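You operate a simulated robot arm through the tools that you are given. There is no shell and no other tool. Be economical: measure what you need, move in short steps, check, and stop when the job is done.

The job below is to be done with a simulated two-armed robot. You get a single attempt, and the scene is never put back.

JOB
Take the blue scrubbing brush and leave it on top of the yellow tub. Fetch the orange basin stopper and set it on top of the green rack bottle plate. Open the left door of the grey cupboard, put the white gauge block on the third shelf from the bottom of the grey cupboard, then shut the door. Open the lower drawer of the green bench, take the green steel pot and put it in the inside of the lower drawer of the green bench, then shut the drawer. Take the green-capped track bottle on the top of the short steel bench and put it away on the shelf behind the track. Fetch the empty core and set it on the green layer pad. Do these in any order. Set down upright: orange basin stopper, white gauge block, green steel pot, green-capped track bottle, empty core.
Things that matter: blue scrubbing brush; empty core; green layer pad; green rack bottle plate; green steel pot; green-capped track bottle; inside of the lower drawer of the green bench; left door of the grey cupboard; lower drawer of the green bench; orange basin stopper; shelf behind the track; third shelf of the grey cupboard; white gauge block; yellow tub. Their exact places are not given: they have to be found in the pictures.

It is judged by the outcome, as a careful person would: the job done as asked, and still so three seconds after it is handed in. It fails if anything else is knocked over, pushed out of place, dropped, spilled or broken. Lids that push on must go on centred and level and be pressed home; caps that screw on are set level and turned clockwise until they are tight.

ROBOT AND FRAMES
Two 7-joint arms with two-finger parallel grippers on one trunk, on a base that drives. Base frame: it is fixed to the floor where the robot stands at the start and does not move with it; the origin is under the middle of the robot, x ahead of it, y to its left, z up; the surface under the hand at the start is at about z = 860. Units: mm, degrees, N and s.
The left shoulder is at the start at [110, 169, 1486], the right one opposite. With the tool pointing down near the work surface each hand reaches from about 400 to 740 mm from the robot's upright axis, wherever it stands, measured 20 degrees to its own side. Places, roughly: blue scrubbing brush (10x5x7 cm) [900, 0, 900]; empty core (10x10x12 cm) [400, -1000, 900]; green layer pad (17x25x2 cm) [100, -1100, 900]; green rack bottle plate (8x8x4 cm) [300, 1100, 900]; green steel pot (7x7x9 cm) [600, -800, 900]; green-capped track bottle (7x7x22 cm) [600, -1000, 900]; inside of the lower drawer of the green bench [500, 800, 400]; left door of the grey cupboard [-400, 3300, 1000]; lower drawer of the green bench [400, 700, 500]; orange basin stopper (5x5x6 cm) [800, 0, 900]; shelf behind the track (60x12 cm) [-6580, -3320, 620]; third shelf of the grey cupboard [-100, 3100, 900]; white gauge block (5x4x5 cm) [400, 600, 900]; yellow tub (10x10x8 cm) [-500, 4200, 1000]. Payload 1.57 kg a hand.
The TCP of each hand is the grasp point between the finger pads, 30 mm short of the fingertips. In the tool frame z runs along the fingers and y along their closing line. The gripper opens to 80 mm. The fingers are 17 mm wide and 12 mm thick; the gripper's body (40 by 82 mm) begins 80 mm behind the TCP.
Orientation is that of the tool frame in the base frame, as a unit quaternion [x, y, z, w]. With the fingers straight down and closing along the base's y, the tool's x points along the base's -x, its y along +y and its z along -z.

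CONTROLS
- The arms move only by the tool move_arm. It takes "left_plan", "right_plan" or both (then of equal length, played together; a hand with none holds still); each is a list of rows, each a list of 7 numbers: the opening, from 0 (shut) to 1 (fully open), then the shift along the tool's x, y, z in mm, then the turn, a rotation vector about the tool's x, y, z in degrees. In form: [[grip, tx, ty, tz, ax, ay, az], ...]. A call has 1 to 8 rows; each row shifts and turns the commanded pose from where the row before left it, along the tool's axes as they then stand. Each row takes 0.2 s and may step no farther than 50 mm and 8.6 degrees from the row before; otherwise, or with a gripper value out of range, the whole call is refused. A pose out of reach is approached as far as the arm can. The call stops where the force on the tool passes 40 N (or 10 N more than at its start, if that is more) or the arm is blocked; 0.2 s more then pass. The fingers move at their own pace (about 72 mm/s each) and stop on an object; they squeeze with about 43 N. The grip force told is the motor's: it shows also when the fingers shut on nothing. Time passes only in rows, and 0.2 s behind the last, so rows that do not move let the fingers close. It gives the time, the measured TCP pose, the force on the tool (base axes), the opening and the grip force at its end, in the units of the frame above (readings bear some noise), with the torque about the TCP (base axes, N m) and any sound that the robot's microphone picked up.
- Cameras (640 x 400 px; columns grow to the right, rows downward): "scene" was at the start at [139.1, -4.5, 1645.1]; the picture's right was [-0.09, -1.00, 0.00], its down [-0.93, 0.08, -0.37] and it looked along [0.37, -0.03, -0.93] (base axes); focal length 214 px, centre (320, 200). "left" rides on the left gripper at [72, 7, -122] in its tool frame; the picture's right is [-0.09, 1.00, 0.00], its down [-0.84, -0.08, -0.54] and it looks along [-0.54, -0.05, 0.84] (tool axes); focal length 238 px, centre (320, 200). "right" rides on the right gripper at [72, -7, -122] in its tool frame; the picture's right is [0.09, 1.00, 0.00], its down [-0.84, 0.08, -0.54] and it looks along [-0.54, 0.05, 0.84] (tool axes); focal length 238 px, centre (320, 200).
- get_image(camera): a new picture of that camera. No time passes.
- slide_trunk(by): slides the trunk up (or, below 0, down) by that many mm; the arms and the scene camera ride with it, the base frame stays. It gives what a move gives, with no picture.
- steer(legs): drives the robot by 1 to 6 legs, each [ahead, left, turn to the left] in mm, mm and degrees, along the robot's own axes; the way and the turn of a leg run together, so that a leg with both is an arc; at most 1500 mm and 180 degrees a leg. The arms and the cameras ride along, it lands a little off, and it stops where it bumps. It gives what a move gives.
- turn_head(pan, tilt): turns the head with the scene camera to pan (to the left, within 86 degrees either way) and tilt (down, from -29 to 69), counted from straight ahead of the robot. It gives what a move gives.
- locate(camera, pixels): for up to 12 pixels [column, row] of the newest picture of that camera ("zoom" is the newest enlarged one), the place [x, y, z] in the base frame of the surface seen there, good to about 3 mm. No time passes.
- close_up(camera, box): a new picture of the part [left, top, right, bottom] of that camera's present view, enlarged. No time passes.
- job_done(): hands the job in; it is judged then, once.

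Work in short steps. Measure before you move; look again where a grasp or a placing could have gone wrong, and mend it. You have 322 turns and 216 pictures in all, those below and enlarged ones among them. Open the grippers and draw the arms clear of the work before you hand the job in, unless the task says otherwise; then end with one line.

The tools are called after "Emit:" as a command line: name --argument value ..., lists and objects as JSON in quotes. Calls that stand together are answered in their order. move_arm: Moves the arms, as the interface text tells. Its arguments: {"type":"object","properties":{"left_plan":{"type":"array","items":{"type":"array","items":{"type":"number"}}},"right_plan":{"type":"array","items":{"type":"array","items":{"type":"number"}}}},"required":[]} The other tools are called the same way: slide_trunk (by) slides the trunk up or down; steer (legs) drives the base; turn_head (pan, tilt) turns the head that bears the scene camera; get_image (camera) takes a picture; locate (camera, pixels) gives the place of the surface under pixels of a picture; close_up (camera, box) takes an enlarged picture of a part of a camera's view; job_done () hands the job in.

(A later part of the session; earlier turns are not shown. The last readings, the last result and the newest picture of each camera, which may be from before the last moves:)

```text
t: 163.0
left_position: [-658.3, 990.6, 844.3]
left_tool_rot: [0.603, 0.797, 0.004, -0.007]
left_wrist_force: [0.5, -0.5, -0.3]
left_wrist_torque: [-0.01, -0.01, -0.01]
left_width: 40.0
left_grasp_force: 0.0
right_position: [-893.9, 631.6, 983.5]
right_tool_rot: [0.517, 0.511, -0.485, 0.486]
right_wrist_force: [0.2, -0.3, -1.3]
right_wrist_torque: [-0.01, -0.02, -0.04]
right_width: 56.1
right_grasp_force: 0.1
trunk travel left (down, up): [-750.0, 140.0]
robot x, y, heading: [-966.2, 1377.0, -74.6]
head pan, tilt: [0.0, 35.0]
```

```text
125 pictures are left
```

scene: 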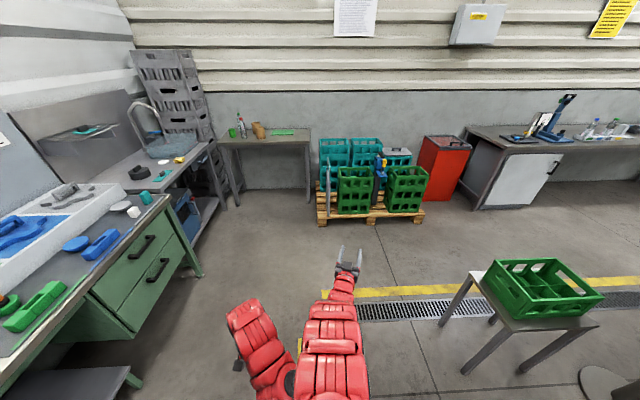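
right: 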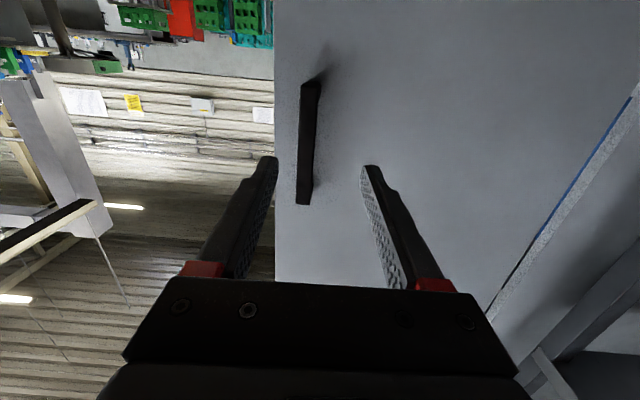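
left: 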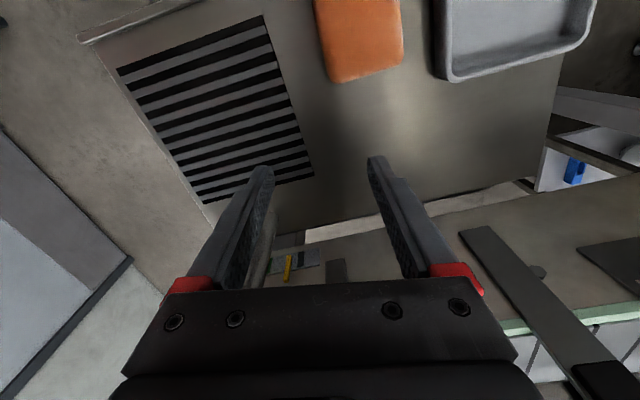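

Continue to the gauge block's place and turn to face the bench.

Emit:
steer --legs '[[1300, 0, 0], [0, 0, 92.6]]'

Emit:
turn_head --pan 0 --tilt 45

Emit:
get_image --camera "scene"

```text
t: 173.4
left_position: [-259.8, 462.2, 843.5]
left_tool_rot: [-0.153, 0.988, -0.003, -0.007]
left_wrist_force: [0.1, 0.2, 0.1]
left_wrist_torque: [-0.04, 0.01, -0.02]
left_width: 39.6
left_grasp_force: 0.1
right_position: [106.4, 239.6, 984.1]
right_tool_rot: [-0.008, 0.726, 0.012, 0.687]
right_wrist_force: [-0.3, 0.7, -0.3]
right_wrist_torque: [-0.01, 0.03, -0.03]
right_width: 55.9
right_grasp_force: 0.1
trunk travel left (down, up): [-750.0, 140.0]
robot x, y, heading: [-633.7, 136.0, 17.2]
head pan, tilt: [0.0, 35.0]
```

```text
t: 174.1
left_position: [-262.0, 461.1, 843.5]
left_tool_rot: [-0.153, 0.988, -0.002, -0.008]
left_wrist_force: [-0.3, 0.3, 1.1]
left_wrist_torque: [0.03, 0.01, 0.02]
left_width: 40.3
left_grasp_force: 0.1
right_position: [107.0, 240.3, 984.5]
right_tool_rot: [-0.009, 0.726, 0.013, 0.688]
right_wrist_force: [0.0, -0.3, -0.3]
right_wrist_torque: [-0.01, 0.01, -0.01]
right_width: 56.0
right_grasp_force: 0.0
trunk travel left (down, up): [-750.0, 140.0]
robot x, y, heading: [-633.3, 133.5, 17.4]
head pan, tilt: [0.0, 45.0]
```

```text
124 pictures are left
```

scene: 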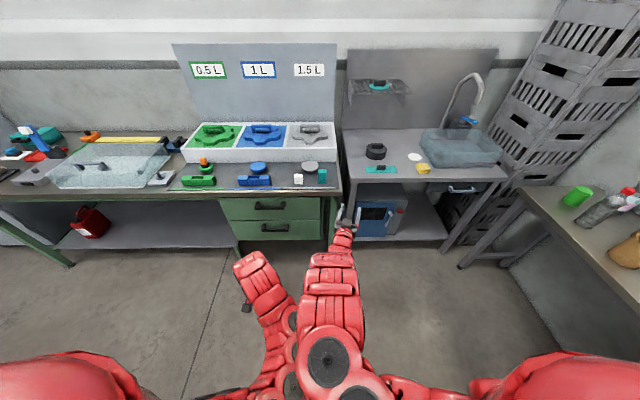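

Bring the left hand forward and up, then pitch it flat step by step.

Emit:
move_arm --left_plan '[[0.7, -40, 0, -25, 0, 0, 0], [0.7, -40, 0, -25, 0, 0, 0], [0.7, -40, 0, -25, 0, 0, 0], [0.7, -40, 0, -25, 0, 0, 0], [0.7, -40, 0, -25, 0, 0, 0], [0.7, 0, 0, 0, 0, -8, 0], [0.7, 0, 0, 0, 0, -8, 0], [0.7, 0, 0, 0, 0, -8, 0]]'

Emit:
move_arm --left_plan '[[0.7, -20, 0, 8, 0, -8, 0], [0.7, -20, 0, 12, 0, -8, 0], [0.7, -20, 0, 16, 0, -8, 0], [0.7, 0, 0, 0, 0, -8, 0], [0.7, 0, 0, 0, 0, -8, 0], [0.7, 0, 0, 0, 0, -8, 0], [0.7, 0, 0, 0, 0, -8, 0], [0.7, 0, 0, 0, 0, -6, 0]]'

Emit:
get_image --camera "left"

```text
t: 175.9
left_position: [-69.5, 523.8, 965.9]
left_tool_rot: [-0.152, 0.967, 0.031, 0.2]
left_wrist_force: [-0.1, -0.2, 0.0]
left_wrist_torque: [-0.01, 0.03, -0.03]
left_width: 55.9
left_grasp_force: 0.0
right_position: [105.9, 240.1, 984.4]
right_tool_rot: [-0.009, 0.727, 0.013, 0.687]
right_wrist_force: [0.7, -0.5, 0.2]
right_wrist_torque: [0.01, 0.01, -0.01]
right_width: 56.1
right_grasp_force: 0.1
trunk travel left (down, up): [-750.0, 140.0]
robot x, y, heading: [-634.8, 134.1, 17.3]
head pan, tilt: [0.0, 45.0]
```

```text
t: 177.7
left_position: [-1.1, 545.5, 966.3]
left_tool_rot: [-0.114, 0.726, 0.104, 0.67]
left_wrist_force: [0.2, -0.8, 0.3]
left_wrist_torque: [-0.02, -0.01, 0.02]
left_width: 56.2
left_grasp_force: 0.1
right_position: [106.3, 240.5, 984.2]
right_tool_rot: [-0.008, 0.727, 0.012, 0.687]
right_wrist_force: [0.1, -0.2, -0.8]
right_wrist_torque: [-0.02, 0.01, 0.05]
right_width: 56.2
right_grasp_force: 0.2
trunk travel left (down, up): [-750.0, 140.0]
robot x, y, heading: [-636.4, 133.9, 17.5]
head pan, tilt: [0.0, 45.0]
```

```text
123 pictures are left
```

left: 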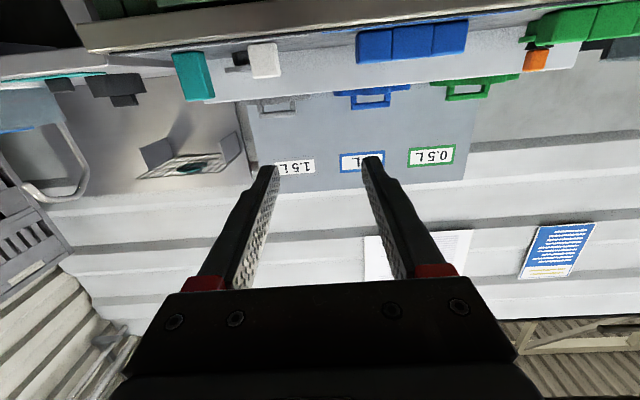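

Left hand is flat. Measure the block.

Emit:
close_up --camera "scene" --box '[270, 150, 350, 200]'

Emit:
locate --camera "left" --pixels '[[263, 60], [250, 60], [277, 60], [264, 47], [264, 75], [190, 75], [205, 75], [237, 60], [300, 38]]'

```text
8.00 times, centred on (310, 175) of scene
```

zoom: 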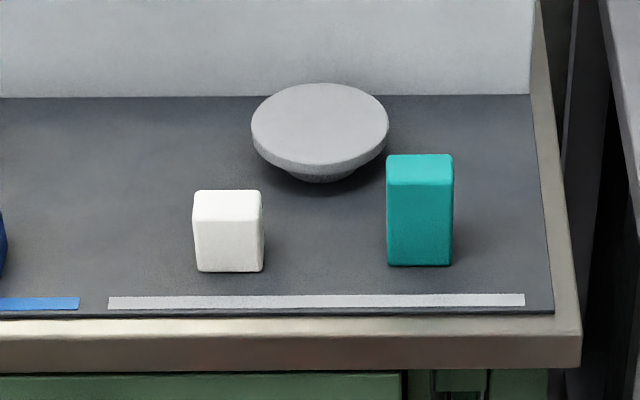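

```text
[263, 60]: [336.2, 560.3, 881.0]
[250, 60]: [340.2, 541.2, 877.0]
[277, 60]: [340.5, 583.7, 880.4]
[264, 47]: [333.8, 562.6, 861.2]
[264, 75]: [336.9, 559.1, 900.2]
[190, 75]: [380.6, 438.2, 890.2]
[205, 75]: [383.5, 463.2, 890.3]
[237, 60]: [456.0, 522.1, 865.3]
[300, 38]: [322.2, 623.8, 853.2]
```

Block front face at (336,561), z 855–902. Lower the trunk 86, shift right 90, and drive ahead in part.

Emit:
steer --legs '[[0, -90, 0.5], [230, 0, 0]]'

Emit:
slide_trunk --by -86

Emit:
get_image --camera "left"

```text
t: 180.2
left_position: [236.3, 535.6, 965.8]
left_tool_rot: [-0.118, 0.726, 0.107, 0.669]
left_wrist_force: [-0.2, 0.7, 0.5]
left_wrist_torque: [0.01, 0.01, -0.02]
left_width: 55.7
left_grasp_force: 0.1
right_position: [346.9, 231.6, 983.5]
right_tool_rot: [-0.012, 0.726, 0.016, 0.687]
right_wrist_force: [-0.2, 0.7, 0.0]
right_wrist_torque: [0.01, -0.02, -0.02]
right_width: 55.9
right_grasp_force: 0.1
trunk travel left (down, up): [-750.0, 140.0]
robot x, y, heading: [-393.6, 118.7, 17.9]
head pan, tilt: [0.0, 45.0]
```

```text
t: 181.4
left_position: [237.7, 535.0, 880.5]
left_tool_rot: [-0.118, 0.726, 0.107, 0.669]
left_wrist_force: [0.7, 0.7, -0.7]
left_wrist_torque: [0.0, 0.0, 0.01]
left_width: 56.1
left_grasp_force: 0.1
right_position: [348.7, 230.2, 897.7]
right_tool_rot: [-0.013, 0.726, 0.017, 0.687]
right_wrist_force: [0.9, 0.0, 0.3]
right_wrist_torque: [-0.03, 0.04, 0.01]
right_width: 56.0
right_grasp_force: 0.0
trunk travel left (down, up): [-664.0, 226.0]
robot x, y, heading: [-391.5, 119.3, 18.2]
head pan, tilt: [0.0, 45.0]
```

```text
121 pictures are left
```

left: 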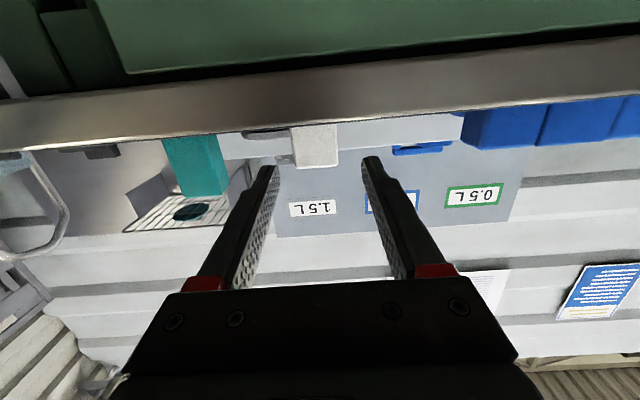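

Aligned (block at column 317). Extend the arm 121 mm.

Emit:
move_arm --left_plan '[[0.75, -3.2, -2, 40, 0, 0, 0], [0.75, -3.2, -2, 40, 0, 0, 0], [0.75, -3.2, -2, 40, 0, 0, 0], [0.75, 0, 0, 0, 0, 0, 0]]'

Emit:
get_image --camera "left"

Emit:
close_up --camera "scene" --box '[250, 150, 370, 250]'

```text
t: 182.4
left_position: [354.3, 567.1, 877.8]
left_tool_rot: [-0.118, 0.727, 0.107, 0.668]
left_wrist_force: [-0.3, 0.1, 0.3]
left_wrist_torque: [0.01, -0.02, -0.01]
left_width: 59.9
left_grasp_force: 0.0
right_position: [348.6, 230.5, 898.2]
right_tool_rot: [-0.013, 0.727, 0.017, 0.686]
right_wrist_force: [0.4, 0.4, -0.6]
right_wrist_torque: [-0.03, 0.0, 0.0]
right_width: 55.8
right_grasp_force: 0.0
trunk travel left (down, up): [-664.0, 226.0]
robot x, y, heading: [-392.9, 120.2, 17.8]
head pan, tilt: [0.0, 45.0]
```

```text
120 pictures are left
```

left: 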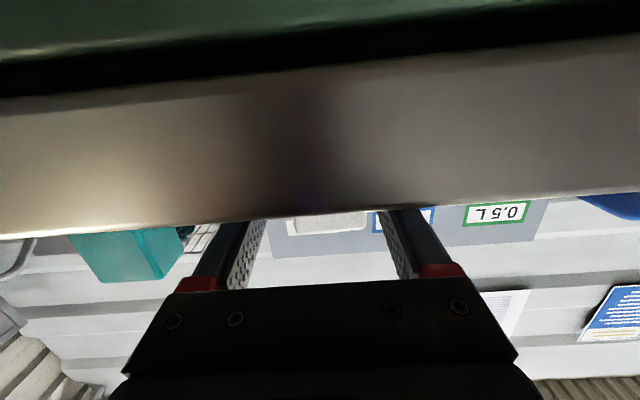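

```text
4.00 times, centred on (310, 200) of scene
```

zoom: 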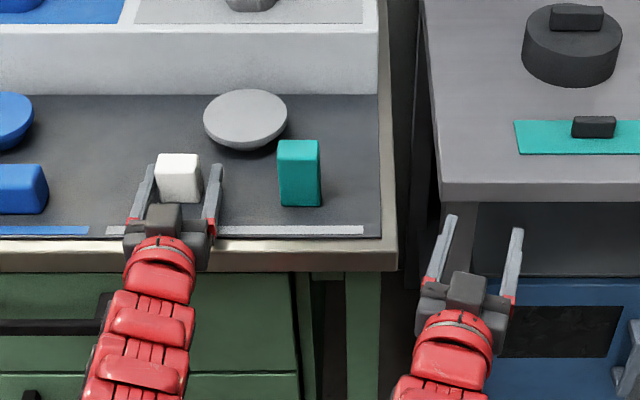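

Block is between the fingers. Close and lift.

Emit:
move_arm --left_plan '[[0, 0, 0, 0, 0, 0, 0], [0, 0, 0, 0, 0, 0, 0], [0, 0, 0, 0, 0, 0, 0], [0, -10, 0, 0, 0, 0, 0], [0, -15, 0, 0, 0, 0, 0], [0, 0, 0, 0, 0, 0, 0]]'

Emit:
slide_trunk --by 80

Emit:
close_up --camera "scene" --box '[250, 150, 370, 250]'

```text
t: 183.8
left_position: [356.3, 567.9, 903.0]
left_tool_rot: [-0.118, 0.727, 0.107, 0.668]
left_wrist_force: [0.3, -0.2, -0.5]
left_wrist_torque: [-0.02, 0.02, -0.01]
left_width: 44.2
left_grasp_force: 42.8
right_position: [349.3, 231.7, 898.4]
right_tool_rot: [-0.013, 0.727, 0.016, 0.686]
right_wrist_force: [0.4, 0.1, -0.4]
right_wrist_torque: [0.01, -0.04, 0.0]
right_width: 55.8
right_grasp_force: 0.1
trunk travel left (down, up): [-664.0, 226.0]
robot x, y, heading: [-394.7, 119.4, 18.3]
head pan, tilt: [0.0, 45.0]
```

```text
t: 185.0
left_position: [356.4, 567.8, 981.5]
left_tool_rot: [-0.118, 0.727, 0.107, 0.668]
left_wrist_force: [0.4, -1.1, -0.9]
left_wrist_torque: [0.02, 0.01, 0.0]
left_width: 44.4
left_grasp_force: 43.2
right_position: [347.6, 231.9, 978.2]
right_tool_rot: [-0.012, 0.727, 0.016, 0.686]
right_wrist_force: [0.6, 0.3, -1.5]
right_wrist_torque: [0.03, 0.01, -0.03]
right_width: 55.9
right_grasp_force: 0.1
trunk travel left (down, up): [-744.0, 146.0]
robot x, y, heading: [-395.1, 115.2, 18.0]
head pan, tilt: [0.0, 45.0]
```

```text
4.00 times, centred on (310, 200) of scene
```

zoom: 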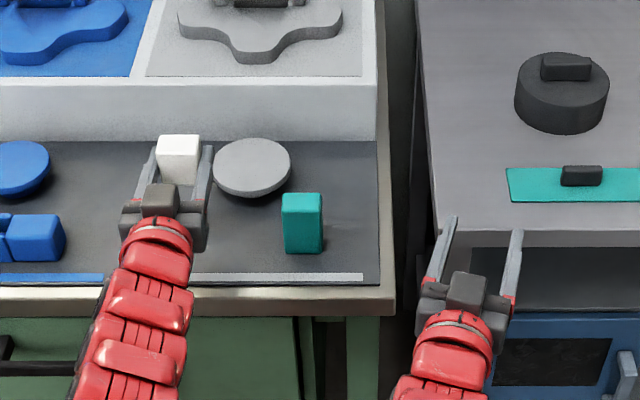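

Block held. Back out, drive up the aisle to the cupboard (keeping clear of the open door), and face it.

Emit:
steer --legs '[[-470, 0, 0], [0, 0, 90], [1370, 0, 0], [1370, 0, 0], [0, 0, -90]]'

Emit:
get_image --camera "scene"

```text
t: 208.5
left_position: [-1035.5, 3053.0, 983.9]
left_tool_rot: [-0.132, 0.725, 0.119, 0.665]
left_wrist_force: [-0.2, -1.5, -0.6]
left_wrist_torque: [0.01, -0.02, -0.01]
left_width: 44.4
left_grasp_force: 43.2
right_position: [-1031.5, 2718.0, 978.6]
right_tool_rot: [-0.027, 0.726, 0.03, 0.687]
right_wrist_force: [-0.3, 0.2, -0.1]
right_wrist_torque: [0.0, 0.01, 0.0]
right_width: 56.0
right_grasp_force: 0.0
trunk travel left (down, up): [-744.0, 146.0]
robot x, y, heading: [-1768.1, 2579.3, 19.9]
head pan, tilt: [0.0, 45.0]
```

```text
117 pictures are left
```

scene: 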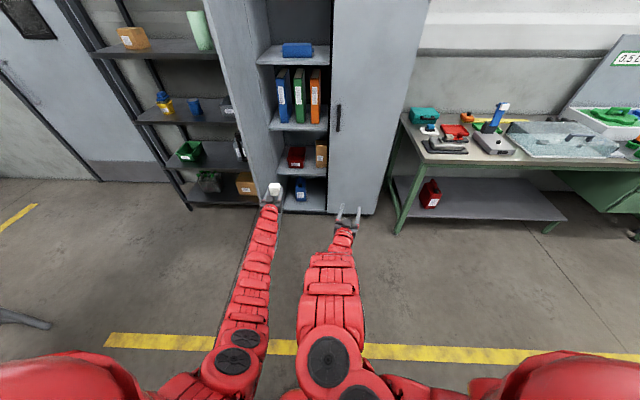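

Emit:
turn_head --pan 5 --tilt 25

Emit:
close_up --camera "scene" --box '[200, 0, 400, 300]'

```text
t: 209.3
left_position: [-1035.1, 3054.8, 982.8]
left_tool_rot: [-0.132, 0.724, 0.12, 0.666]
left_wrist_force: [0.1, 0.2, -0.5]
left_wrist_torque: [-0.01, 0.02, -0.01]
left_width: 44.5
left_grasp_force: 43.5
right_position: [-1031.8, 2717.4, 977.9]
right_tool_rot: [-0.027, 0.726, 0.03, 0.687]
right_wrist_force: [-0.2, 0.2, 1.0]
right_wrist_torque: [0.01, 0.0, -0.01]
right_width: 56.1
right_grasp_force: 0.1
trunk travel left (down, up): [-744.0, 146.0]
robot x, y, heading: [-1766.1, 2576.7, 19.9]
head pan, tilt: [5.0, 25.0]
```

```text
1.33 times, centred on (300, 150) of scene
```

zoom: 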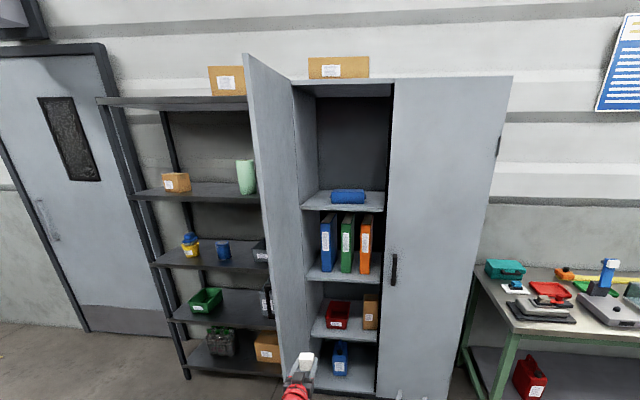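

Emit:
locate --camera "zoom" --pixels '[[345, 208], [375, 206], [315, 273], [345, 281], [375, 278], [320, 335], [350, 338], [360, 385], [312, 267], [345, 245], [300, 150], [372, 270]]'

Emit:
close_up --camera "scene" --box '[280, 130, 360, 230]'

```text
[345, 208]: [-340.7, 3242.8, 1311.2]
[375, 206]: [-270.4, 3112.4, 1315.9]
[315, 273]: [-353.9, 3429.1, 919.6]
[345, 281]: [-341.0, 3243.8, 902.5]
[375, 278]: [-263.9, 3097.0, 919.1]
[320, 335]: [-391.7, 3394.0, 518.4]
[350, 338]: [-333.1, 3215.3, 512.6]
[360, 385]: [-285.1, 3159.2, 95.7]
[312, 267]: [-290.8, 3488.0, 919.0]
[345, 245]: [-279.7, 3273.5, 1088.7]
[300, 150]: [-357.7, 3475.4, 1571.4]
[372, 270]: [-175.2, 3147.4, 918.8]
```

```text
4.00 times, centred on (320, 180) of scene
```

zoom: 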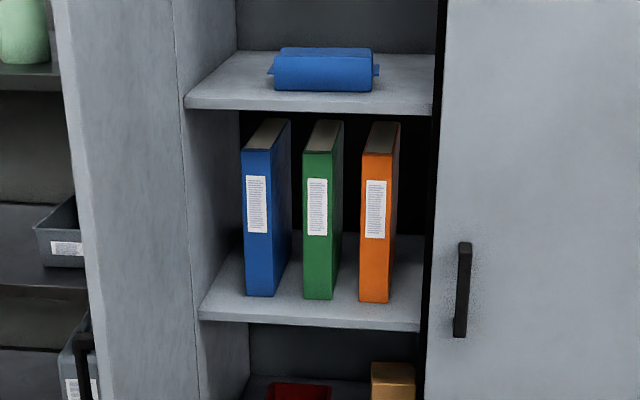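

Emit:
locate --camera "zoom" --pixels '[[250, 295], [268, 297], [306, 298], [328, 300], [362, 302], [386, 302], [205, 310], [418, 322], [235, 280], [345, 280], [212, 240], [240, 318]]'

```text
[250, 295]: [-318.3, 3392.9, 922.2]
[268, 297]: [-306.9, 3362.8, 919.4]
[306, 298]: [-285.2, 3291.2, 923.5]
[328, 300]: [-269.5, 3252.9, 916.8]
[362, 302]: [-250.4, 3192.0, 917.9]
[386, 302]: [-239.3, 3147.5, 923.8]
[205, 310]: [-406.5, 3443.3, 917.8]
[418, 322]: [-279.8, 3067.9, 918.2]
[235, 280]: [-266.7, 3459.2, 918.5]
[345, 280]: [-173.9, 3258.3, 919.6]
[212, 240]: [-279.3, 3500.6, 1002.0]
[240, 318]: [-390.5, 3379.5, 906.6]
```

Third level is the binder shelf (z≈919; levels 95/515/919/1315). I'll set the block on its front strip centred before the green binder (t≈3197). First move the right hand aside.

Emit:
move_arm --right_plan '[[0.6, 0, -40, -15, 0, 0, 0], [0.6, 0, -40, -15, 0, 0, 0], [0.6, 0, -40, -15, 0, 0, 0], [0.6, 0, 0, 0, 0, 0, 0]]'

Emit:
steer --legs '[[0, 0, -1.9]]'

```text
t: 210.3
left_position: [-1037.0, 3054.6, 982.2]
left_tool_rot: [-0.131, 0.725, 0.119, 0.666]
left_wrist_force: [-0.1, 0.4, -1.5]
left_wrist_torque: [0.03, 0.02, 0.0]
left_width: 44.3
left_grasp_force: 43.3
right_position: [-1033.0, 2617.5, 926.9]
right_tool_rot: [-0.027, 0.726, 0.03, 0.687]
right_wrist_force: [-0.7, -0.2, -0.7]
right_wrist_torque: [-0.04, 0.0, 0.01]
right_width: 48.0
right_grasp_force: 0.1
right hand out of reach, approached as far as the arm can: row 1, 2, 3
trunk travel left (down, up): [-744.0, 146.0]
robot x, y, heading: [-1764.2, 2578.9, 20.2]
head pan, tilt: [5.0, 25.0]
```

```text
t: 211.1
left_position: [-1022.2, 3029.5, 982.0]
left_tool_rot: [-0.12, 0.727, 0.108, 0.668]
left_wrist_force: [-1.3, 0.2, -1.8]
left_wrist_torque: [-0.01, -0.01, 0.0]
left_width: 44.2
left_grasp_force: 42.8
right_position: [-1031.4, 2593.4, 928.7]
right_tool_rot: [-0.014, 0.727, 0.018, 0.687]
right_wrist_force: [0.8, 0.7, 0.4]
right_wrist_torque: [0.0, 0.05, -0.04]
right_width: 48.0
right_grasp_force: 0.0
trunk travel left (down, up): [-744.0, 146.0]
robot x, y, heading: [-1768.2, 2579.8, 18.4]
head pan, tilt: [5.0, 25.0]
```

Left TCP already at t≈3197. Drive ahead 640.

Emit:
steer --legs '[[640, 0, -0.4]]'

Emit:
get_image --camera "left"

Emit:
get_image --camera "scene"

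```text
t: 214.7
left_position: [-404.1, 3227.2, 982.8]
left_tool_rot: [-0.117, 0.727, 0.106, 0.668]
left_wrist_force: [0.4, 0.2, 0.0]
left_wrist_torque: [0.0, -0.01, -0.01]
left_width: 44.5
left_grasp_force: 42.8
right_position: [-418.2, 2789.1, 927.4]
right_tool_rot: [-0.013, 0.725, 0.017, 0.688]
right_wrist_force: [0.3, 0.2, -0.1]
right_wrist_torque: [0.0, 0.0, 0.01]
right_width: 48.1
right_grasp_force: 0.0
trunk travel left (down, up): [-744.0, 146.0]
robot x, y, heading: [-1150.0, 2779.7, 17.9]
head pan, tilt: [5.0, 25.0]
```

```text
114 pictures are left
```

left: 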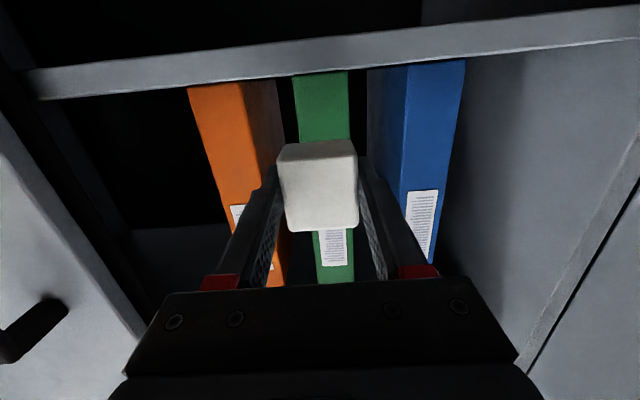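

```text
113 pictures are left
```

scene: 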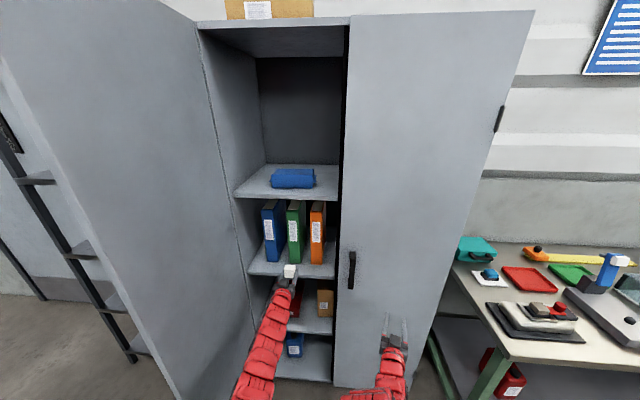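

Emit:
locate --camera "left" --pixels '[[320, 120], [310, 85], [345, 85], [335, 235], [280, 65], [400, 52], [320, 160], [320, 210], [290, 225], [350, 145]]'

```text
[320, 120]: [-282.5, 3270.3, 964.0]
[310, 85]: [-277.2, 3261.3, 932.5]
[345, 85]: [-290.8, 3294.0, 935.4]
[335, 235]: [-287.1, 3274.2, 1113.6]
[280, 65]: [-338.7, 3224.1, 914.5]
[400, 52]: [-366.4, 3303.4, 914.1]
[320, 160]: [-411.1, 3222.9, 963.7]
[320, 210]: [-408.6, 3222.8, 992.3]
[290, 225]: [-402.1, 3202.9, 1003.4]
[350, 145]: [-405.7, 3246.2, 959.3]
```

Block's near face is ~4 mm behind TCP; strip is n 674–741. Aim TCP n≈687: drive 65, then fine-tune.

Emit:
steer --legs '[[66, 0, 0]]'

Emit:
get_image --camera "left"

```text
t: 215.7
left_position: [-343.3, 3248.4, 982.3]
left_tool_rot: [-0.119, 0.727, 0.108, 0.667]
left_wrist_force: [-0.1, -0.1, -0.5]
left_wrist_torque: [-0.02, 0.01, -0.02]
left_width: 44.4
left_grasp_force: 42.6
right_position: [-355.0, 2811.2, 927.9]
right_tool_rot: [-0.014, 0.726, 0.018, 0.687]
right_wrist_force: [-0.4, -0.4, -0.1]
right_wrist_torque: [0.01, -0.04, 0.01]
right_width: 47.9
right_grasp_force: 0.1
trunk travel left (down, up): [-744.0, 146.0]
robot x, y, heading: [-1089.4, 2794.7, 18.1]
head pan, tilt: [5.0, 25.0]
```

```text
112 pictures are left
```

left: 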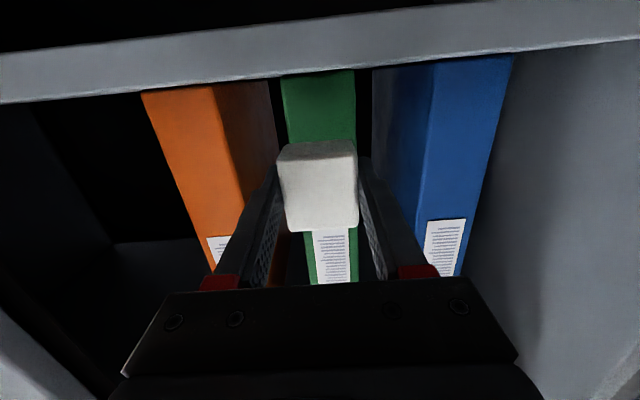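

Emit:
move_arm --left_plan '[[0, 12, 2, 5, 0, 0, 0], [0, 12, 0, 5, 0, 0, 0], [0, 10, 0, 3, 0, 0, 0], [0, 0, 0, 0, 0, 0, 0]]'

Emit:
get_image --camera "left"

```text
t: 216.7
left_position: [-335.8, 3252.9, 947.7]
left_tool_rot: [-0.118, 0.727, 0.108, 0.668]
left_wrist_force: [-0.5, 0.5, -0.9]
left_wrist_torque: [0.04, 0.02, 0.04]
left_width: 44.3
left_grasp_force: 43.2
right_position: [-356.3, 2811.6, 928.7]
right_tool_rot: [-0.013, 0.726, 0.017, 0.688]
right_wrist_force: [-1.0, -0.2, -0.5]
right_wrist_torque: [-0.01, 0.0, 0.01]
right_width: 48.0
right_grasp_force: 0.0
trunk travel left (down, up): [-744.0, 146.0]
robot x, y, heading: [-1091.3, 2796.8, 18.2]
head pan, tilt: [5.0, 25.0]
```

```text
111 pictures are left
```

left: 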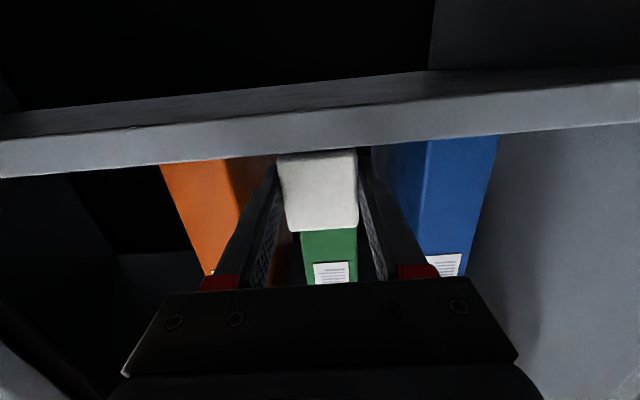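

Emit:
move_arm --left_plan '[[0, 2, 0, 0, 0, 0, 0], [0, 1.5, 0, 0, 0, 0, 0], [0, 1.5, 0, 0, 0, 0, 0], [0, 0, 0, 0, 0, 0, 0]]'

```text
t: 217.7
left_position: [-335.3, 3252.3, 944.2]
left_tool_rot: [-0.118, 0.726, 0.108, 0.669]
left_wrist_force: [1.9, 0.6, 5.2]
left_wrist_torque: [0.06, 0.0, -0.04]
left_width: 44.4
left_grasp_force: 43.1
right_position: [-355.7, 2811.0, 929.9]
right_tool_rot: [-0.013, 0.726, 0.017, 0.687]
right_wrist_force: [0.2, -0.8, -0.4]
right_wrist_torque: [-0.02, -0.02, 0.0]
right_width: 48.0
right_grasp_force: 0.0
trunk travel left (down, up): [-744.0, 146.0]
robot x, y, heading: [-1090.9, 2793.2, 18.3]
head pan, tilt: [5.0, 25.0]
```

Contact. Open and withdraw straight back by driving.

Emit:
move_arm --left_plan '[[0.72, 0, 0, 0, 0, 0, 0], [0.72, 0, 0, 0, 0, 0, 0], [0.72, 0, 0, 0, 0, 0, 0]]'

Emit:
steer --legs '[[-150, 0, 0]]'

Emit:
get_image --camera "left"

Emit:
close_up --camera "scene" --box '[230, 170, 350, 320]'

```text
t: 218.5
left_position: [-335.3, 3252.1, 943.3]
left_tool_rot: [-0.119, 0.727, 0.108, 0.667]
left_wrist_force: [-0.3, -0.2, -0.4]
left_wrist_torque: [0.02, 0.01, 0.0]
left_width: 57.6
left_grasp_force: 0.1
right_position: [-356.6, 2811.8, 927.4]
right_tool_rot: [-0.012, 0.726, 0.016, 0.687]
right_wrist_force: [0.7, -0.6, 0.7]
right_wrist_torque: [-0.01, -0.03, 0.02]
right_width: 48.0
right_grasp_force: 0.0
trunk travel left (down, up): [-744.0, 146.0]
robot x, y, heading: [-1092.5, 2800.2, 17.8]
head pan, tilt: [5.0, 25.0]
```

```text
t: 219.9
left_position: [-475.4, 3207.5, 941.8]
left_tool_rot: [-0.119, 0.727, 0.108, 0.668]
left_wrist_force: [0.6, -0.4, -0.6]
left_wrist_torque: [0.0, 0.02, 0.0]
left_width: 57.5
left_grasp_force: 0.0
right_position: [-495.0, 2766.5, 927.3]
right_tool_rot: [-0.013, 0.726, 0.017, 0.687]
right_wrist_force: [0.7, -0.2, 0.1]
right_wrist_torque: [0.02, 0.0, -0.02]
right_width: 47.8
right_grasp_force: 0.0
trunk travel left (down, up): [-744.0, 146.0]
robot x, y, heading: [-1234.6, 2750.4, 18.0]
head pan, tilt: [5.0, 25.0]
```

```text
110 pictures are left
```

left: 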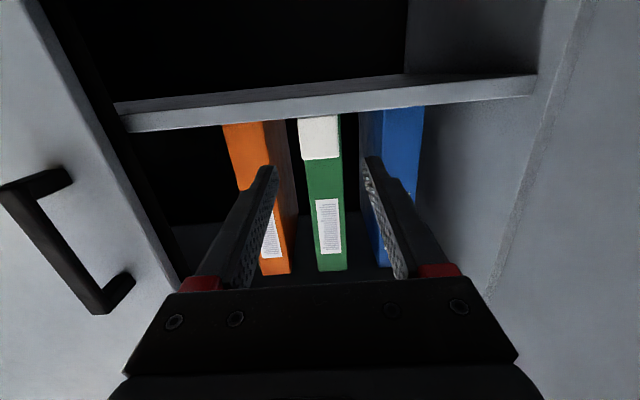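

```text
2.67 times, centred on (290, 245) of scene
```

zoom: 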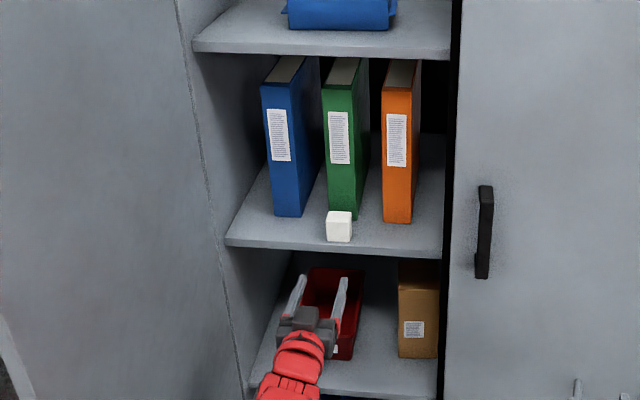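

Block stands on the third shelf. Now close the door: go around to its outer side. Close the fingers, lower the trunk 80 (below the handle height), and drive round.

Emit:
move_arm --left_plan '[[0, 0, 0, 0, 0, 0, 0], [0, 0, 0, 0, 0, 0, 0], [0, 0, 0, 0, 0, 0, 0]]'

Emit:
steer --legs '[[-250, 0, 0], [0, 0, -90], [0, 400, 0], [-1400, 0, 0]]'

Emit:
slide_trunk --by -80

Emit:
get_image --camera "scene"

```text
t: 220.7
left_position: [-475.4, 3208.3, 942.3]
left_tool_rot: [-0.119, 0.727, 0.108, 0.668]
left_wrist_force: [-0.3, 0.0, -0.1]
left_wrist_torque: [-0.02, 0.0, 0.0]
left_width: 0.0
left_grasp_force: 21.2
right_position: [-495.4, 2767.4, 927.0]
right_tool_rot: [-0.014, 0.726, 0.018, 0.687]
right_wrist_force: [-0.3, -0.2, -0.4]
right_wrist_torque: [-0.01, -0.01, 0.0]
right_width: 48.1
right_grasp_force: 0.0
trunk travel left (down, up): [-744.0, 146.0]
robot x, y, heading: [-1229.9, 2753.0, 18.1]
head pan, tilt: [5.0, 25.0]
```

```text
t: 235.1
left_position: [-1076.5, 3376.5, 943.5]
left_tool_rot: [0.443, 0.589, -0.408, 0.54]
left_wrist_force: [-0.2, -0.4, 0.1]
left_wrist_torque: [0.04, 0.04, -0.02]
left_width: 0.1
left_grasp_force: 21.1
right_position: [-1517.7, 3414.6, 927.6]
right_tool_rot: [0.515, 0.512, -0.485, 0.488]
right_wrist_force: [0.8, 0.9, -0.4]
right_wrist_torque: [0.0, 0.01, 0.03]
right_width: 47.9
right_grasp_force: 0.0
trunk travel left (down, up): [-744.0, 146.0]
robot x, y, heading: [-1501.3, 4147.0, -74.4]
head pan, tilt: [5.0, 25.0]
```

```text
t: 236.3
left_position: [-1077.0, 3374.9, 863.0]
left_tool_rot: [0.442, 0.589, -0.407, 0.54]
left_wrist_force: [0.4, 0.0, 0.0]
left_wrist_torque: [0.02, -0.02, 0.01]
left_width: 0.1
left_grasp_force: 21.3
right_position: [-1517.9, 3414.1, 848.9]
right_tool_rot: [0.515, 0.512, -0.484, 0.488]
right_wrist_force: [0.7, -0.4, 0.1]
right_wrist_torque: [0.01, 0.01, 0.01]
right_width: 47.9
right_grasp_force: 0.0
trunk travel left (down, up): [-664.0, 226.0]
robot x, y, heading: [-1497.9, 4149.6, -74.3]
head pan, tilt: [5.0, 25.0]
```

```text
108 pictures are left
```

scene: 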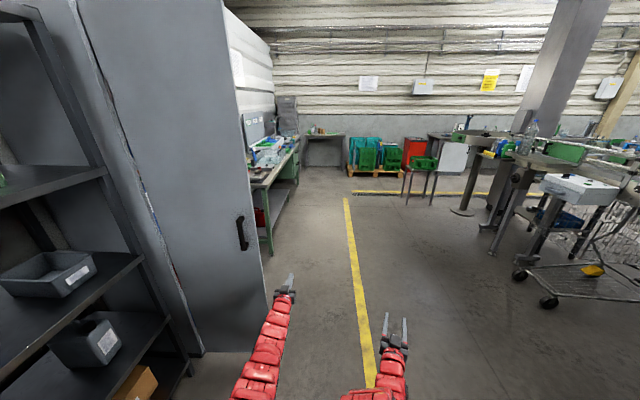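

Strafe left 260 so the closed left fingers face the door's outer side near the free edge, below the handle, then push forward.

Emit:
steer --legs '[[0, 255, 2.3]]'

Emit:
steer --legs '[[120, 0, 0]]'

Emit:
get_image --camera "scene"

```text
t: 238.1
left_position: [-804.3, 3463.6, 863.6]
left_tool_rot: [0.431, 0.597, -0.397, 0.548]
left_wrist_force: [0.7, 0.0, -1.0]
left_wrist_torque: [0.03, 0.01, -0.03]
left_width: 0.0
left_grasp_force: 21.1
right_position: [-1246.2, 3488.5, 848.0]
right_tool_rot: [0.505, 0.521, -0.476, 0.497]
right_wrist_force: [-0.1, -0.5, 0.0]
right_wrist_torque: [0.01, -0.03, 0.01]
right_width: 48.2
right_grasp_force: 0.0
trunk travel left (down, up): [-664.0, 226.0]
robot x, y, heading: [-1255.2, 4223.0, -71.8]
head pan, tilt: [5.0, 25.0]
```

```text
t: 239.4
left_position: [-768.4, 3348.3, 862.0]
left_tool_rot: [0.432, 0.597, -0.397, 0.548]
left_wrist_force: [1.1, -0.1, 0.2]
left_wrist_torque: [0.01, -0.01, -0.02]
left_width: 0.0
left_grasp_force: 21.1
right_position: [-1209.5, 3370.4, 847.4]
right_tool_rot: [0.505, 0.521, -0.476, 0.497]
right_wrist_force: [-0.3, -0.5, 0.0]
right_wrist_torque: [-0.02, 0.02, 0.02]
right_width: 48.1
right_grasp_force: 0.0
trunk travel left (down, up): [-664.0, 226.0]
robot x, y, heading: [-1221.3, 4106.4, -72.4]
head pan, tilt: [5.0, 25.0]
```

```text
107 pictures are left
```

scene: 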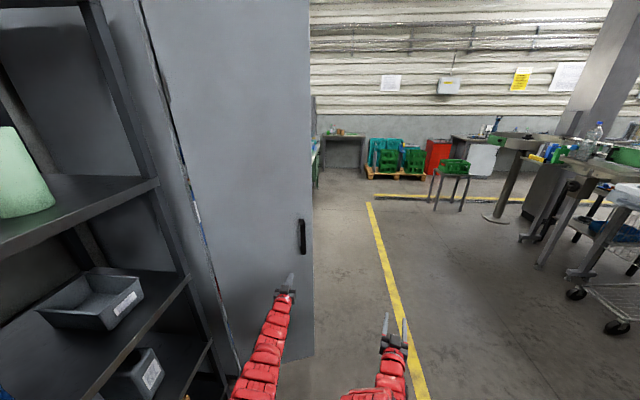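

Emit:
steer --legs '[[130, 0, 0]]'

Emit:
get_image --camera "scene"

```text
t: 240.7
left_position: [-726.7, 3222.7, 862.6]
left_tool_rot: [0.431, 0.598, -0.396, 0.548]
left_wrist_force: [0.5, -0.3, 0.0]
left_wrist_torque: [-0.01, 0.01, 0.0]
left_width: 0.2
left_grasp_force: 20.9
right_position: [-1168.2, 3243.9, 847.8]
right_tool_rot: [0.505, 0.522, -0.475, 0.497]
right_wrist_force: [0.0, -0.1, 0.0]
right_wrist_torque: [-0.01, -0.02, 0.03]
right_width: 48.0
right_grasp_force: 0.0
trunk travel left (down, up): [-664.0, 226.0]
robot x, y, heading: [-1178.7, 3979.6, -72.2]
head pan, tilt: [5.0, 25.0]
```

```text
106 pictures are left
```

scene: 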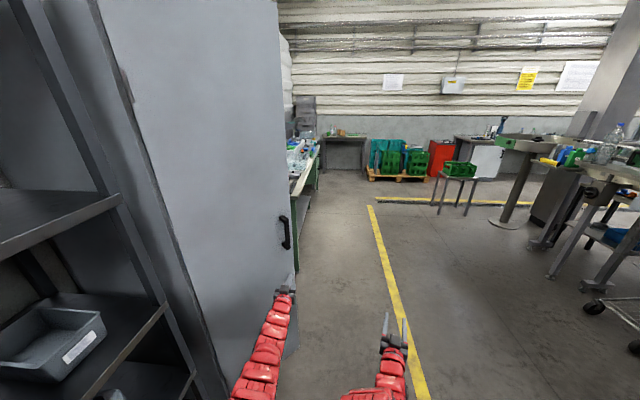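

Emit:
locate --camera "scene" --pixels '[[200, 150], [260, 150], [230, 300], [285, 232], [275, 300], [160, 200], [284, 292], [284, 340]]'

```text
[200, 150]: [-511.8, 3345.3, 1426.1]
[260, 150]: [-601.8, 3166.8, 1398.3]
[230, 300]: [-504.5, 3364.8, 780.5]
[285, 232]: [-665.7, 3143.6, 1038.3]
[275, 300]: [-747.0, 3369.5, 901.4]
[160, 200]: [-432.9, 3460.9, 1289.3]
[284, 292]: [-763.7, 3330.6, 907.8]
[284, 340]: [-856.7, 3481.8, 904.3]
```

The door has swung to ~45°. Now go in front and push it shut head-on.

Emit:
steer --legs '[[0, -780, 0], [930, 0, 0], [0, 0, 90]]'

Emit:
get_image --camera "scene"

```text
t: 253.2
left_position: [-862.2, 3249.3, 863.4]
left_tool_rot: [-0.102, 0.729, 0.093, 0.671]
left_wrist_force: [-1.4, -0.4, 0.4]
left_wrist_torque: [0.0, 0.05, -0.01]
left_width: 0.1
left_grasp_force: 21.5
right_position: [-901.8, 2808.3, 848.2]
right_tool_rot: [0.003, 0.727, 0.001, 0.687]
right_wrist_force: [0.0, -0.1, 0.0]
right_wrist_torque: [0.05, -0.01, 0.02]
right_width: 48.1
right_grasp_force: 0.0
trunk travel left (down, up): [-664.0, 226.0]
robot x, y, heading: [-1635.0, 2829.5, 15.3]
head pan, tilt: [5.0, 25.0]
```

```text
105 pictures are left
```

scene: 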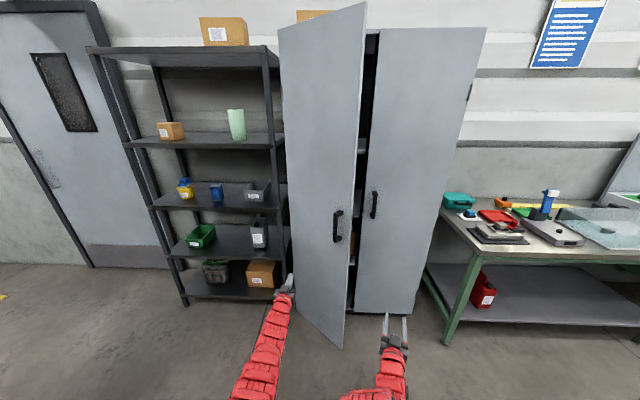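

Emit:
steer --legs '[[0, -235, 2.7], [250, 0, 0]]'

Emit:
get_image --camera "scene"

```text
t: 256.4
left_position: [-576.7, 3153.2, 862.7]
left_tool_rot: [-0.122, 0.726, 0.111, 0.667]
left_wrist_force: [-0.7, 0.2, -0.6]
left_wrist_torque: [0.05, -0.04, 0.0]
left_width: 0.1
left_grasp_force: 20.9
right_position: [-593.8, 2712.8, 848.1]
right_tool_rot: [-0.016, 0.726, 0.02, 0.687]
right_wrist_force: [1.0, -0.1, 0.5]
right_wrist_torque: [-0.01, -0.06, -0.03]
right_width: 48.2
right_grasp_force: 0.0
trunk travel left (down, up): [-664.0, 226.0]
robot x, y, heading: [-1330.6, 2696.0, 18.6]
head pan, tilt: [5.0, 25.0]
```

```text
104 pictures are left
```

scene: 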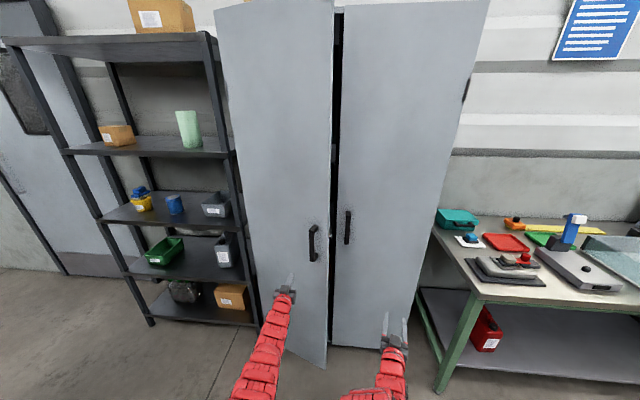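

Door closing. Continue 150, then gently.

Emit:
steer --legs '[[150, 0, -0.5]]'

Emit:
steer --legs '[[25, 0, 0]]'

Emit:
get_image --camera "scene"

```text
t: 257.8
left_position: [-428.6, 3191.8, 861.4]
left_tool_rot: [-0.117, 0.727, 0.107, 0.668]
left_wrist_force: [0.4, 0.7, -0.8]
left_wrist_torque: [0.0, 0.03, -0.01]
left_width: 0.0
left_grasp_force: 21.5
right_position: [-449.6, 2751.4, 847.3]
right_tool_rot: [-0.013, 0.727, 0.016, 0.686]
right_wrist_force: [0.5, 0.2, 0.5]
right_wrist_torque: [-0.02, -0.05, 0.0]
right_width: 47.9
right_grasp_force: 0.1
trunk travel left (down, up): [-664.0, 226.0]
robot x, y, heading: [-1186.1, 2741.3, 18.0]
head pan, tilt: [5.0, 25.0]
```

```text
t: 258.8
left_position: [-406.4, 3199.6, 862.1]
left_tool_rot: [-0.116, 0.726, 0.107, 0.67]
left_wrist_force: [0.4, -0.3, 0.8]
left_wrist_torque: [-0.03, -0.05, 0.0]
left_width: 0.1
left_grasp_force: 21.5
right_position: [-425.9, 2758.3, 849.0]
right_tool_rot: [-0.012, 0.725, 0.016, 0.688]
right_wrist_force: [0.1, 0.2, -1.2]
right_wrist_torque: [-0.01, 0.03, -0.02]
right_width: 48.0
right_grasp_force: 0.0
trunk travel left (down, up): [-664.0, 226.0]
robot x, y, heading: [-1160.9, 2750.9, 17.9]
head pan, tilt: [5.0, 25.0]
stopped in leg 1: the force on the tool passed its limit at 149 N (the readings are from after the stop); the commanded pose is now the measured one
```

```text
103 pictures are left
```

scene: 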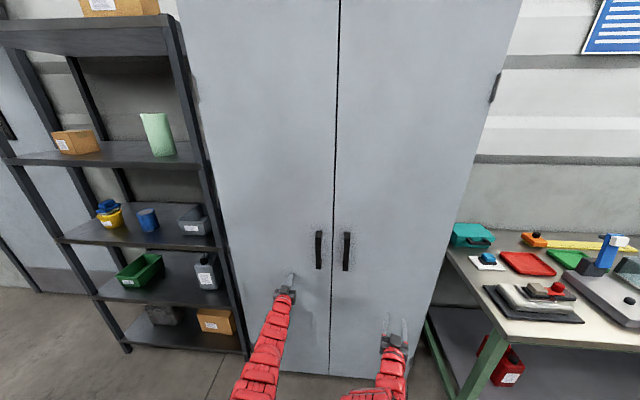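

The door is shut. Verify flushness, then back away.

Emit:
locate --camera "scene" --pixels '[[328, 180], [345, 180], [325, 320], [342, 320], [260, 150], [440, 150]]'

Emit:
steer --legs '[[-450, 0, 0], [0, 0, -90], [1350, 0, 0]]'

Emit:
get_image --camera "scene"

```text
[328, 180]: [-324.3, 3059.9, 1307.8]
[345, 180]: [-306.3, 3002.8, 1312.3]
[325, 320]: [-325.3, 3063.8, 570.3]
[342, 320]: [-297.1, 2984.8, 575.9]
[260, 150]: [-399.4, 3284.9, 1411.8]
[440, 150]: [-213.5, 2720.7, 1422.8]
```

```text
t: 271.5
left_position: [-554.4, 663.3, 861.8]
left_tool_rot: [0.403, 0.614, -0.373, 0.567]
left_wrist_force: [0.3, -0.2, -1.0]
left_wrist_torque: [0.02, -0.02, -0.01]
left_width: 0.1
left_grasp_force: 21.5
right_position: [-994.6, 642.1, 848.0]
right_tool_rot: [0.478, 0.545, -0.451, 0.521]
right_wrist_force: [-0.2, -0.3, -0.6]
right_wrist_torque: [0.01, 0.01, -0.01]
right_width: 47.9
right_grasp_force: 0.0
trunk travel left (down, up): [-664.0, 226.0]
robot x, y, heading: [-1075.1, 1370.6, -66.7]
head pan, tilt: [5.0, 25.0]
```

```text
102 pictures are left
```

scene: 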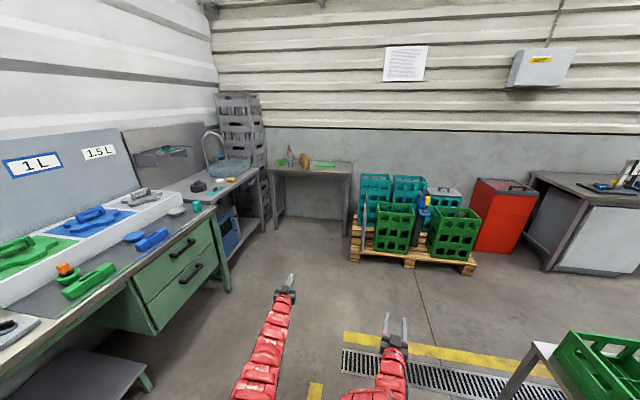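

Door flush and shut. Now the short steel bench: measure its surroundings.

Emit:
locate --camera "scene" --pixels '[[350, 238], [408, 265], [470, 272], [268, 168], [352, 173], [280, 162], [290, 155], [304, 160], [325, 165], [330, 290], [268, 232]]'

Emit:
close_up --camera "scene" --box '[255, 135, 365, 195]'

```text
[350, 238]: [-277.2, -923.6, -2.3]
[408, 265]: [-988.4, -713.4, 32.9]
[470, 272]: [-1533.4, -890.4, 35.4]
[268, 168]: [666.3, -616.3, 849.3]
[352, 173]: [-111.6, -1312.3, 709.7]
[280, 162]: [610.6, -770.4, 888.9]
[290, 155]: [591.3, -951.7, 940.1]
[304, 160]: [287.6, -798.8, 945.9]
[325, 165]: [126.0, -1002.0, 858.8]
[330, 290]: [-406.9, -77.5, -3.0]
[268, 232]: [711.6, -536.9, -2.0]
```

```text
5.82 times, centred on (310, 165) of scene
```

zoom: 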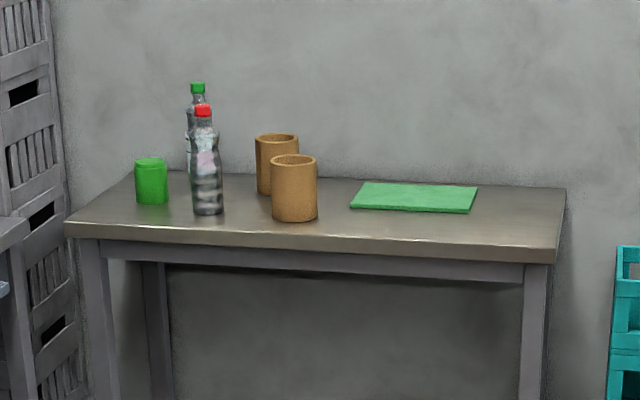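

Emit:
steer --legs '[[0, 0, -5.3], [1300, 250, 0], [330, 300, 0]]'

Emit:
turn_head --pan 0 --tilt 35

Emit:
get_image --camera "scene"

```text
t: 280.9
left_position: [364.9, -778.5, 861.5]
left_tool_rot: [0.436, 0.592, -0.403, 0.545]
left_wrist_force: [0.4, 0.7, -0.2]
left_wrist_torque: [0.01, -0.02, 0.01]
left_width: 0.1
left_grasp_force: 21.4
right_position: [-74.0, -748.7, 848.6]
right_tool_rot: [0.509, 0.517, -0.48, 0.493]
right_wrist_force: [-0.7, 0.3, 0.2]
right_wrist_torque: [0.03, 0.04, 0.01]
right_width: 48.0
right_grasp_force: 0.0
trunk travel left (down, up): [-664.0, 226.0]
robot x, y, heading: [-72.2, -11.3, -73.3]
head pan, tilt: [5.0, 25.0]
```

```text
t: 281.6
left_position: [364.5, -779.3, 861.7]
left_tool_rot: [0.436, 0.592, -0.403, 0.545]
left_wrist_force: [0.0, -0.5, -0.4]
left_wrist_torque: [0.0, 0.0, -0.02]
left_width: 0.2
left_grasp_force: 21.0
right_position: [-74.4, -750.0, 848.4]
right_tool_rot: [0.509, 0.517, -0.48, 0.493]
right_wrist_force: [0.0, -0.3, -0.1]
right_wrist_torque: [-0.01, -0.03, -0.02]
right_width: 48.1
right_grasp_force: 0.1
trunk travel left (down, up): [-664.0, 226.0]
robot x, y, heading: [-71.1, -13.7, -73.2]
head pan, tilt: [0.0, 35.0]
```

```text
100 pictures are left
```

scene: 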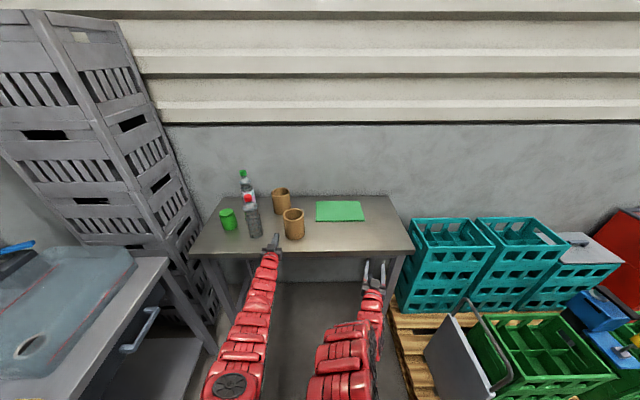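

Left hand is right at the bench edge; back off 250 and measure.

Emit:
steer --legs '[[-250, 0, 1]]'

Emit:
close_up --camera "scene" --box '[180, 140, 420, 290]'

```text
t: 283.4
left_position: [303.6, -538.1, 862.9]
left_tool_rot: [0.432, 0.595, -0.399, 0.548]
left_wrist_force: [0.1, 0.5, -0.3]
left_wrist_torque: [0.01, -0.04, -0.01]
left_width: 0.0
left_grasp_force: 21.7
right_position: [-136.3, -517.1, 849.4]
right_tool_rot: [0.505, 0.521, -0.476, 0.497]
right_wrist_force: [0.9, -0.2, 0.6]
right_wrist_torque: [0.02, 0.0, 0.01]
right_width: 48.2
right_grasp_force: 0.1
trunk travel left (down, up): [-664.0, 226.0]
robot x, y, heading: [-144.1, 221.0, -72.4]
head pan, tilt: [0.0, 35.0]
```

```text
2.67 times, centred on (300, 215) of scene
```

zoom: 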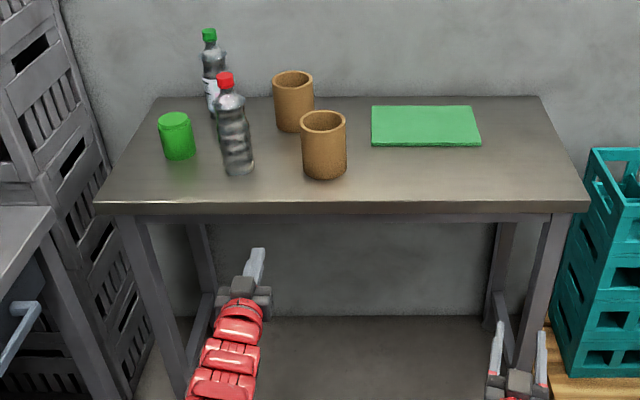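

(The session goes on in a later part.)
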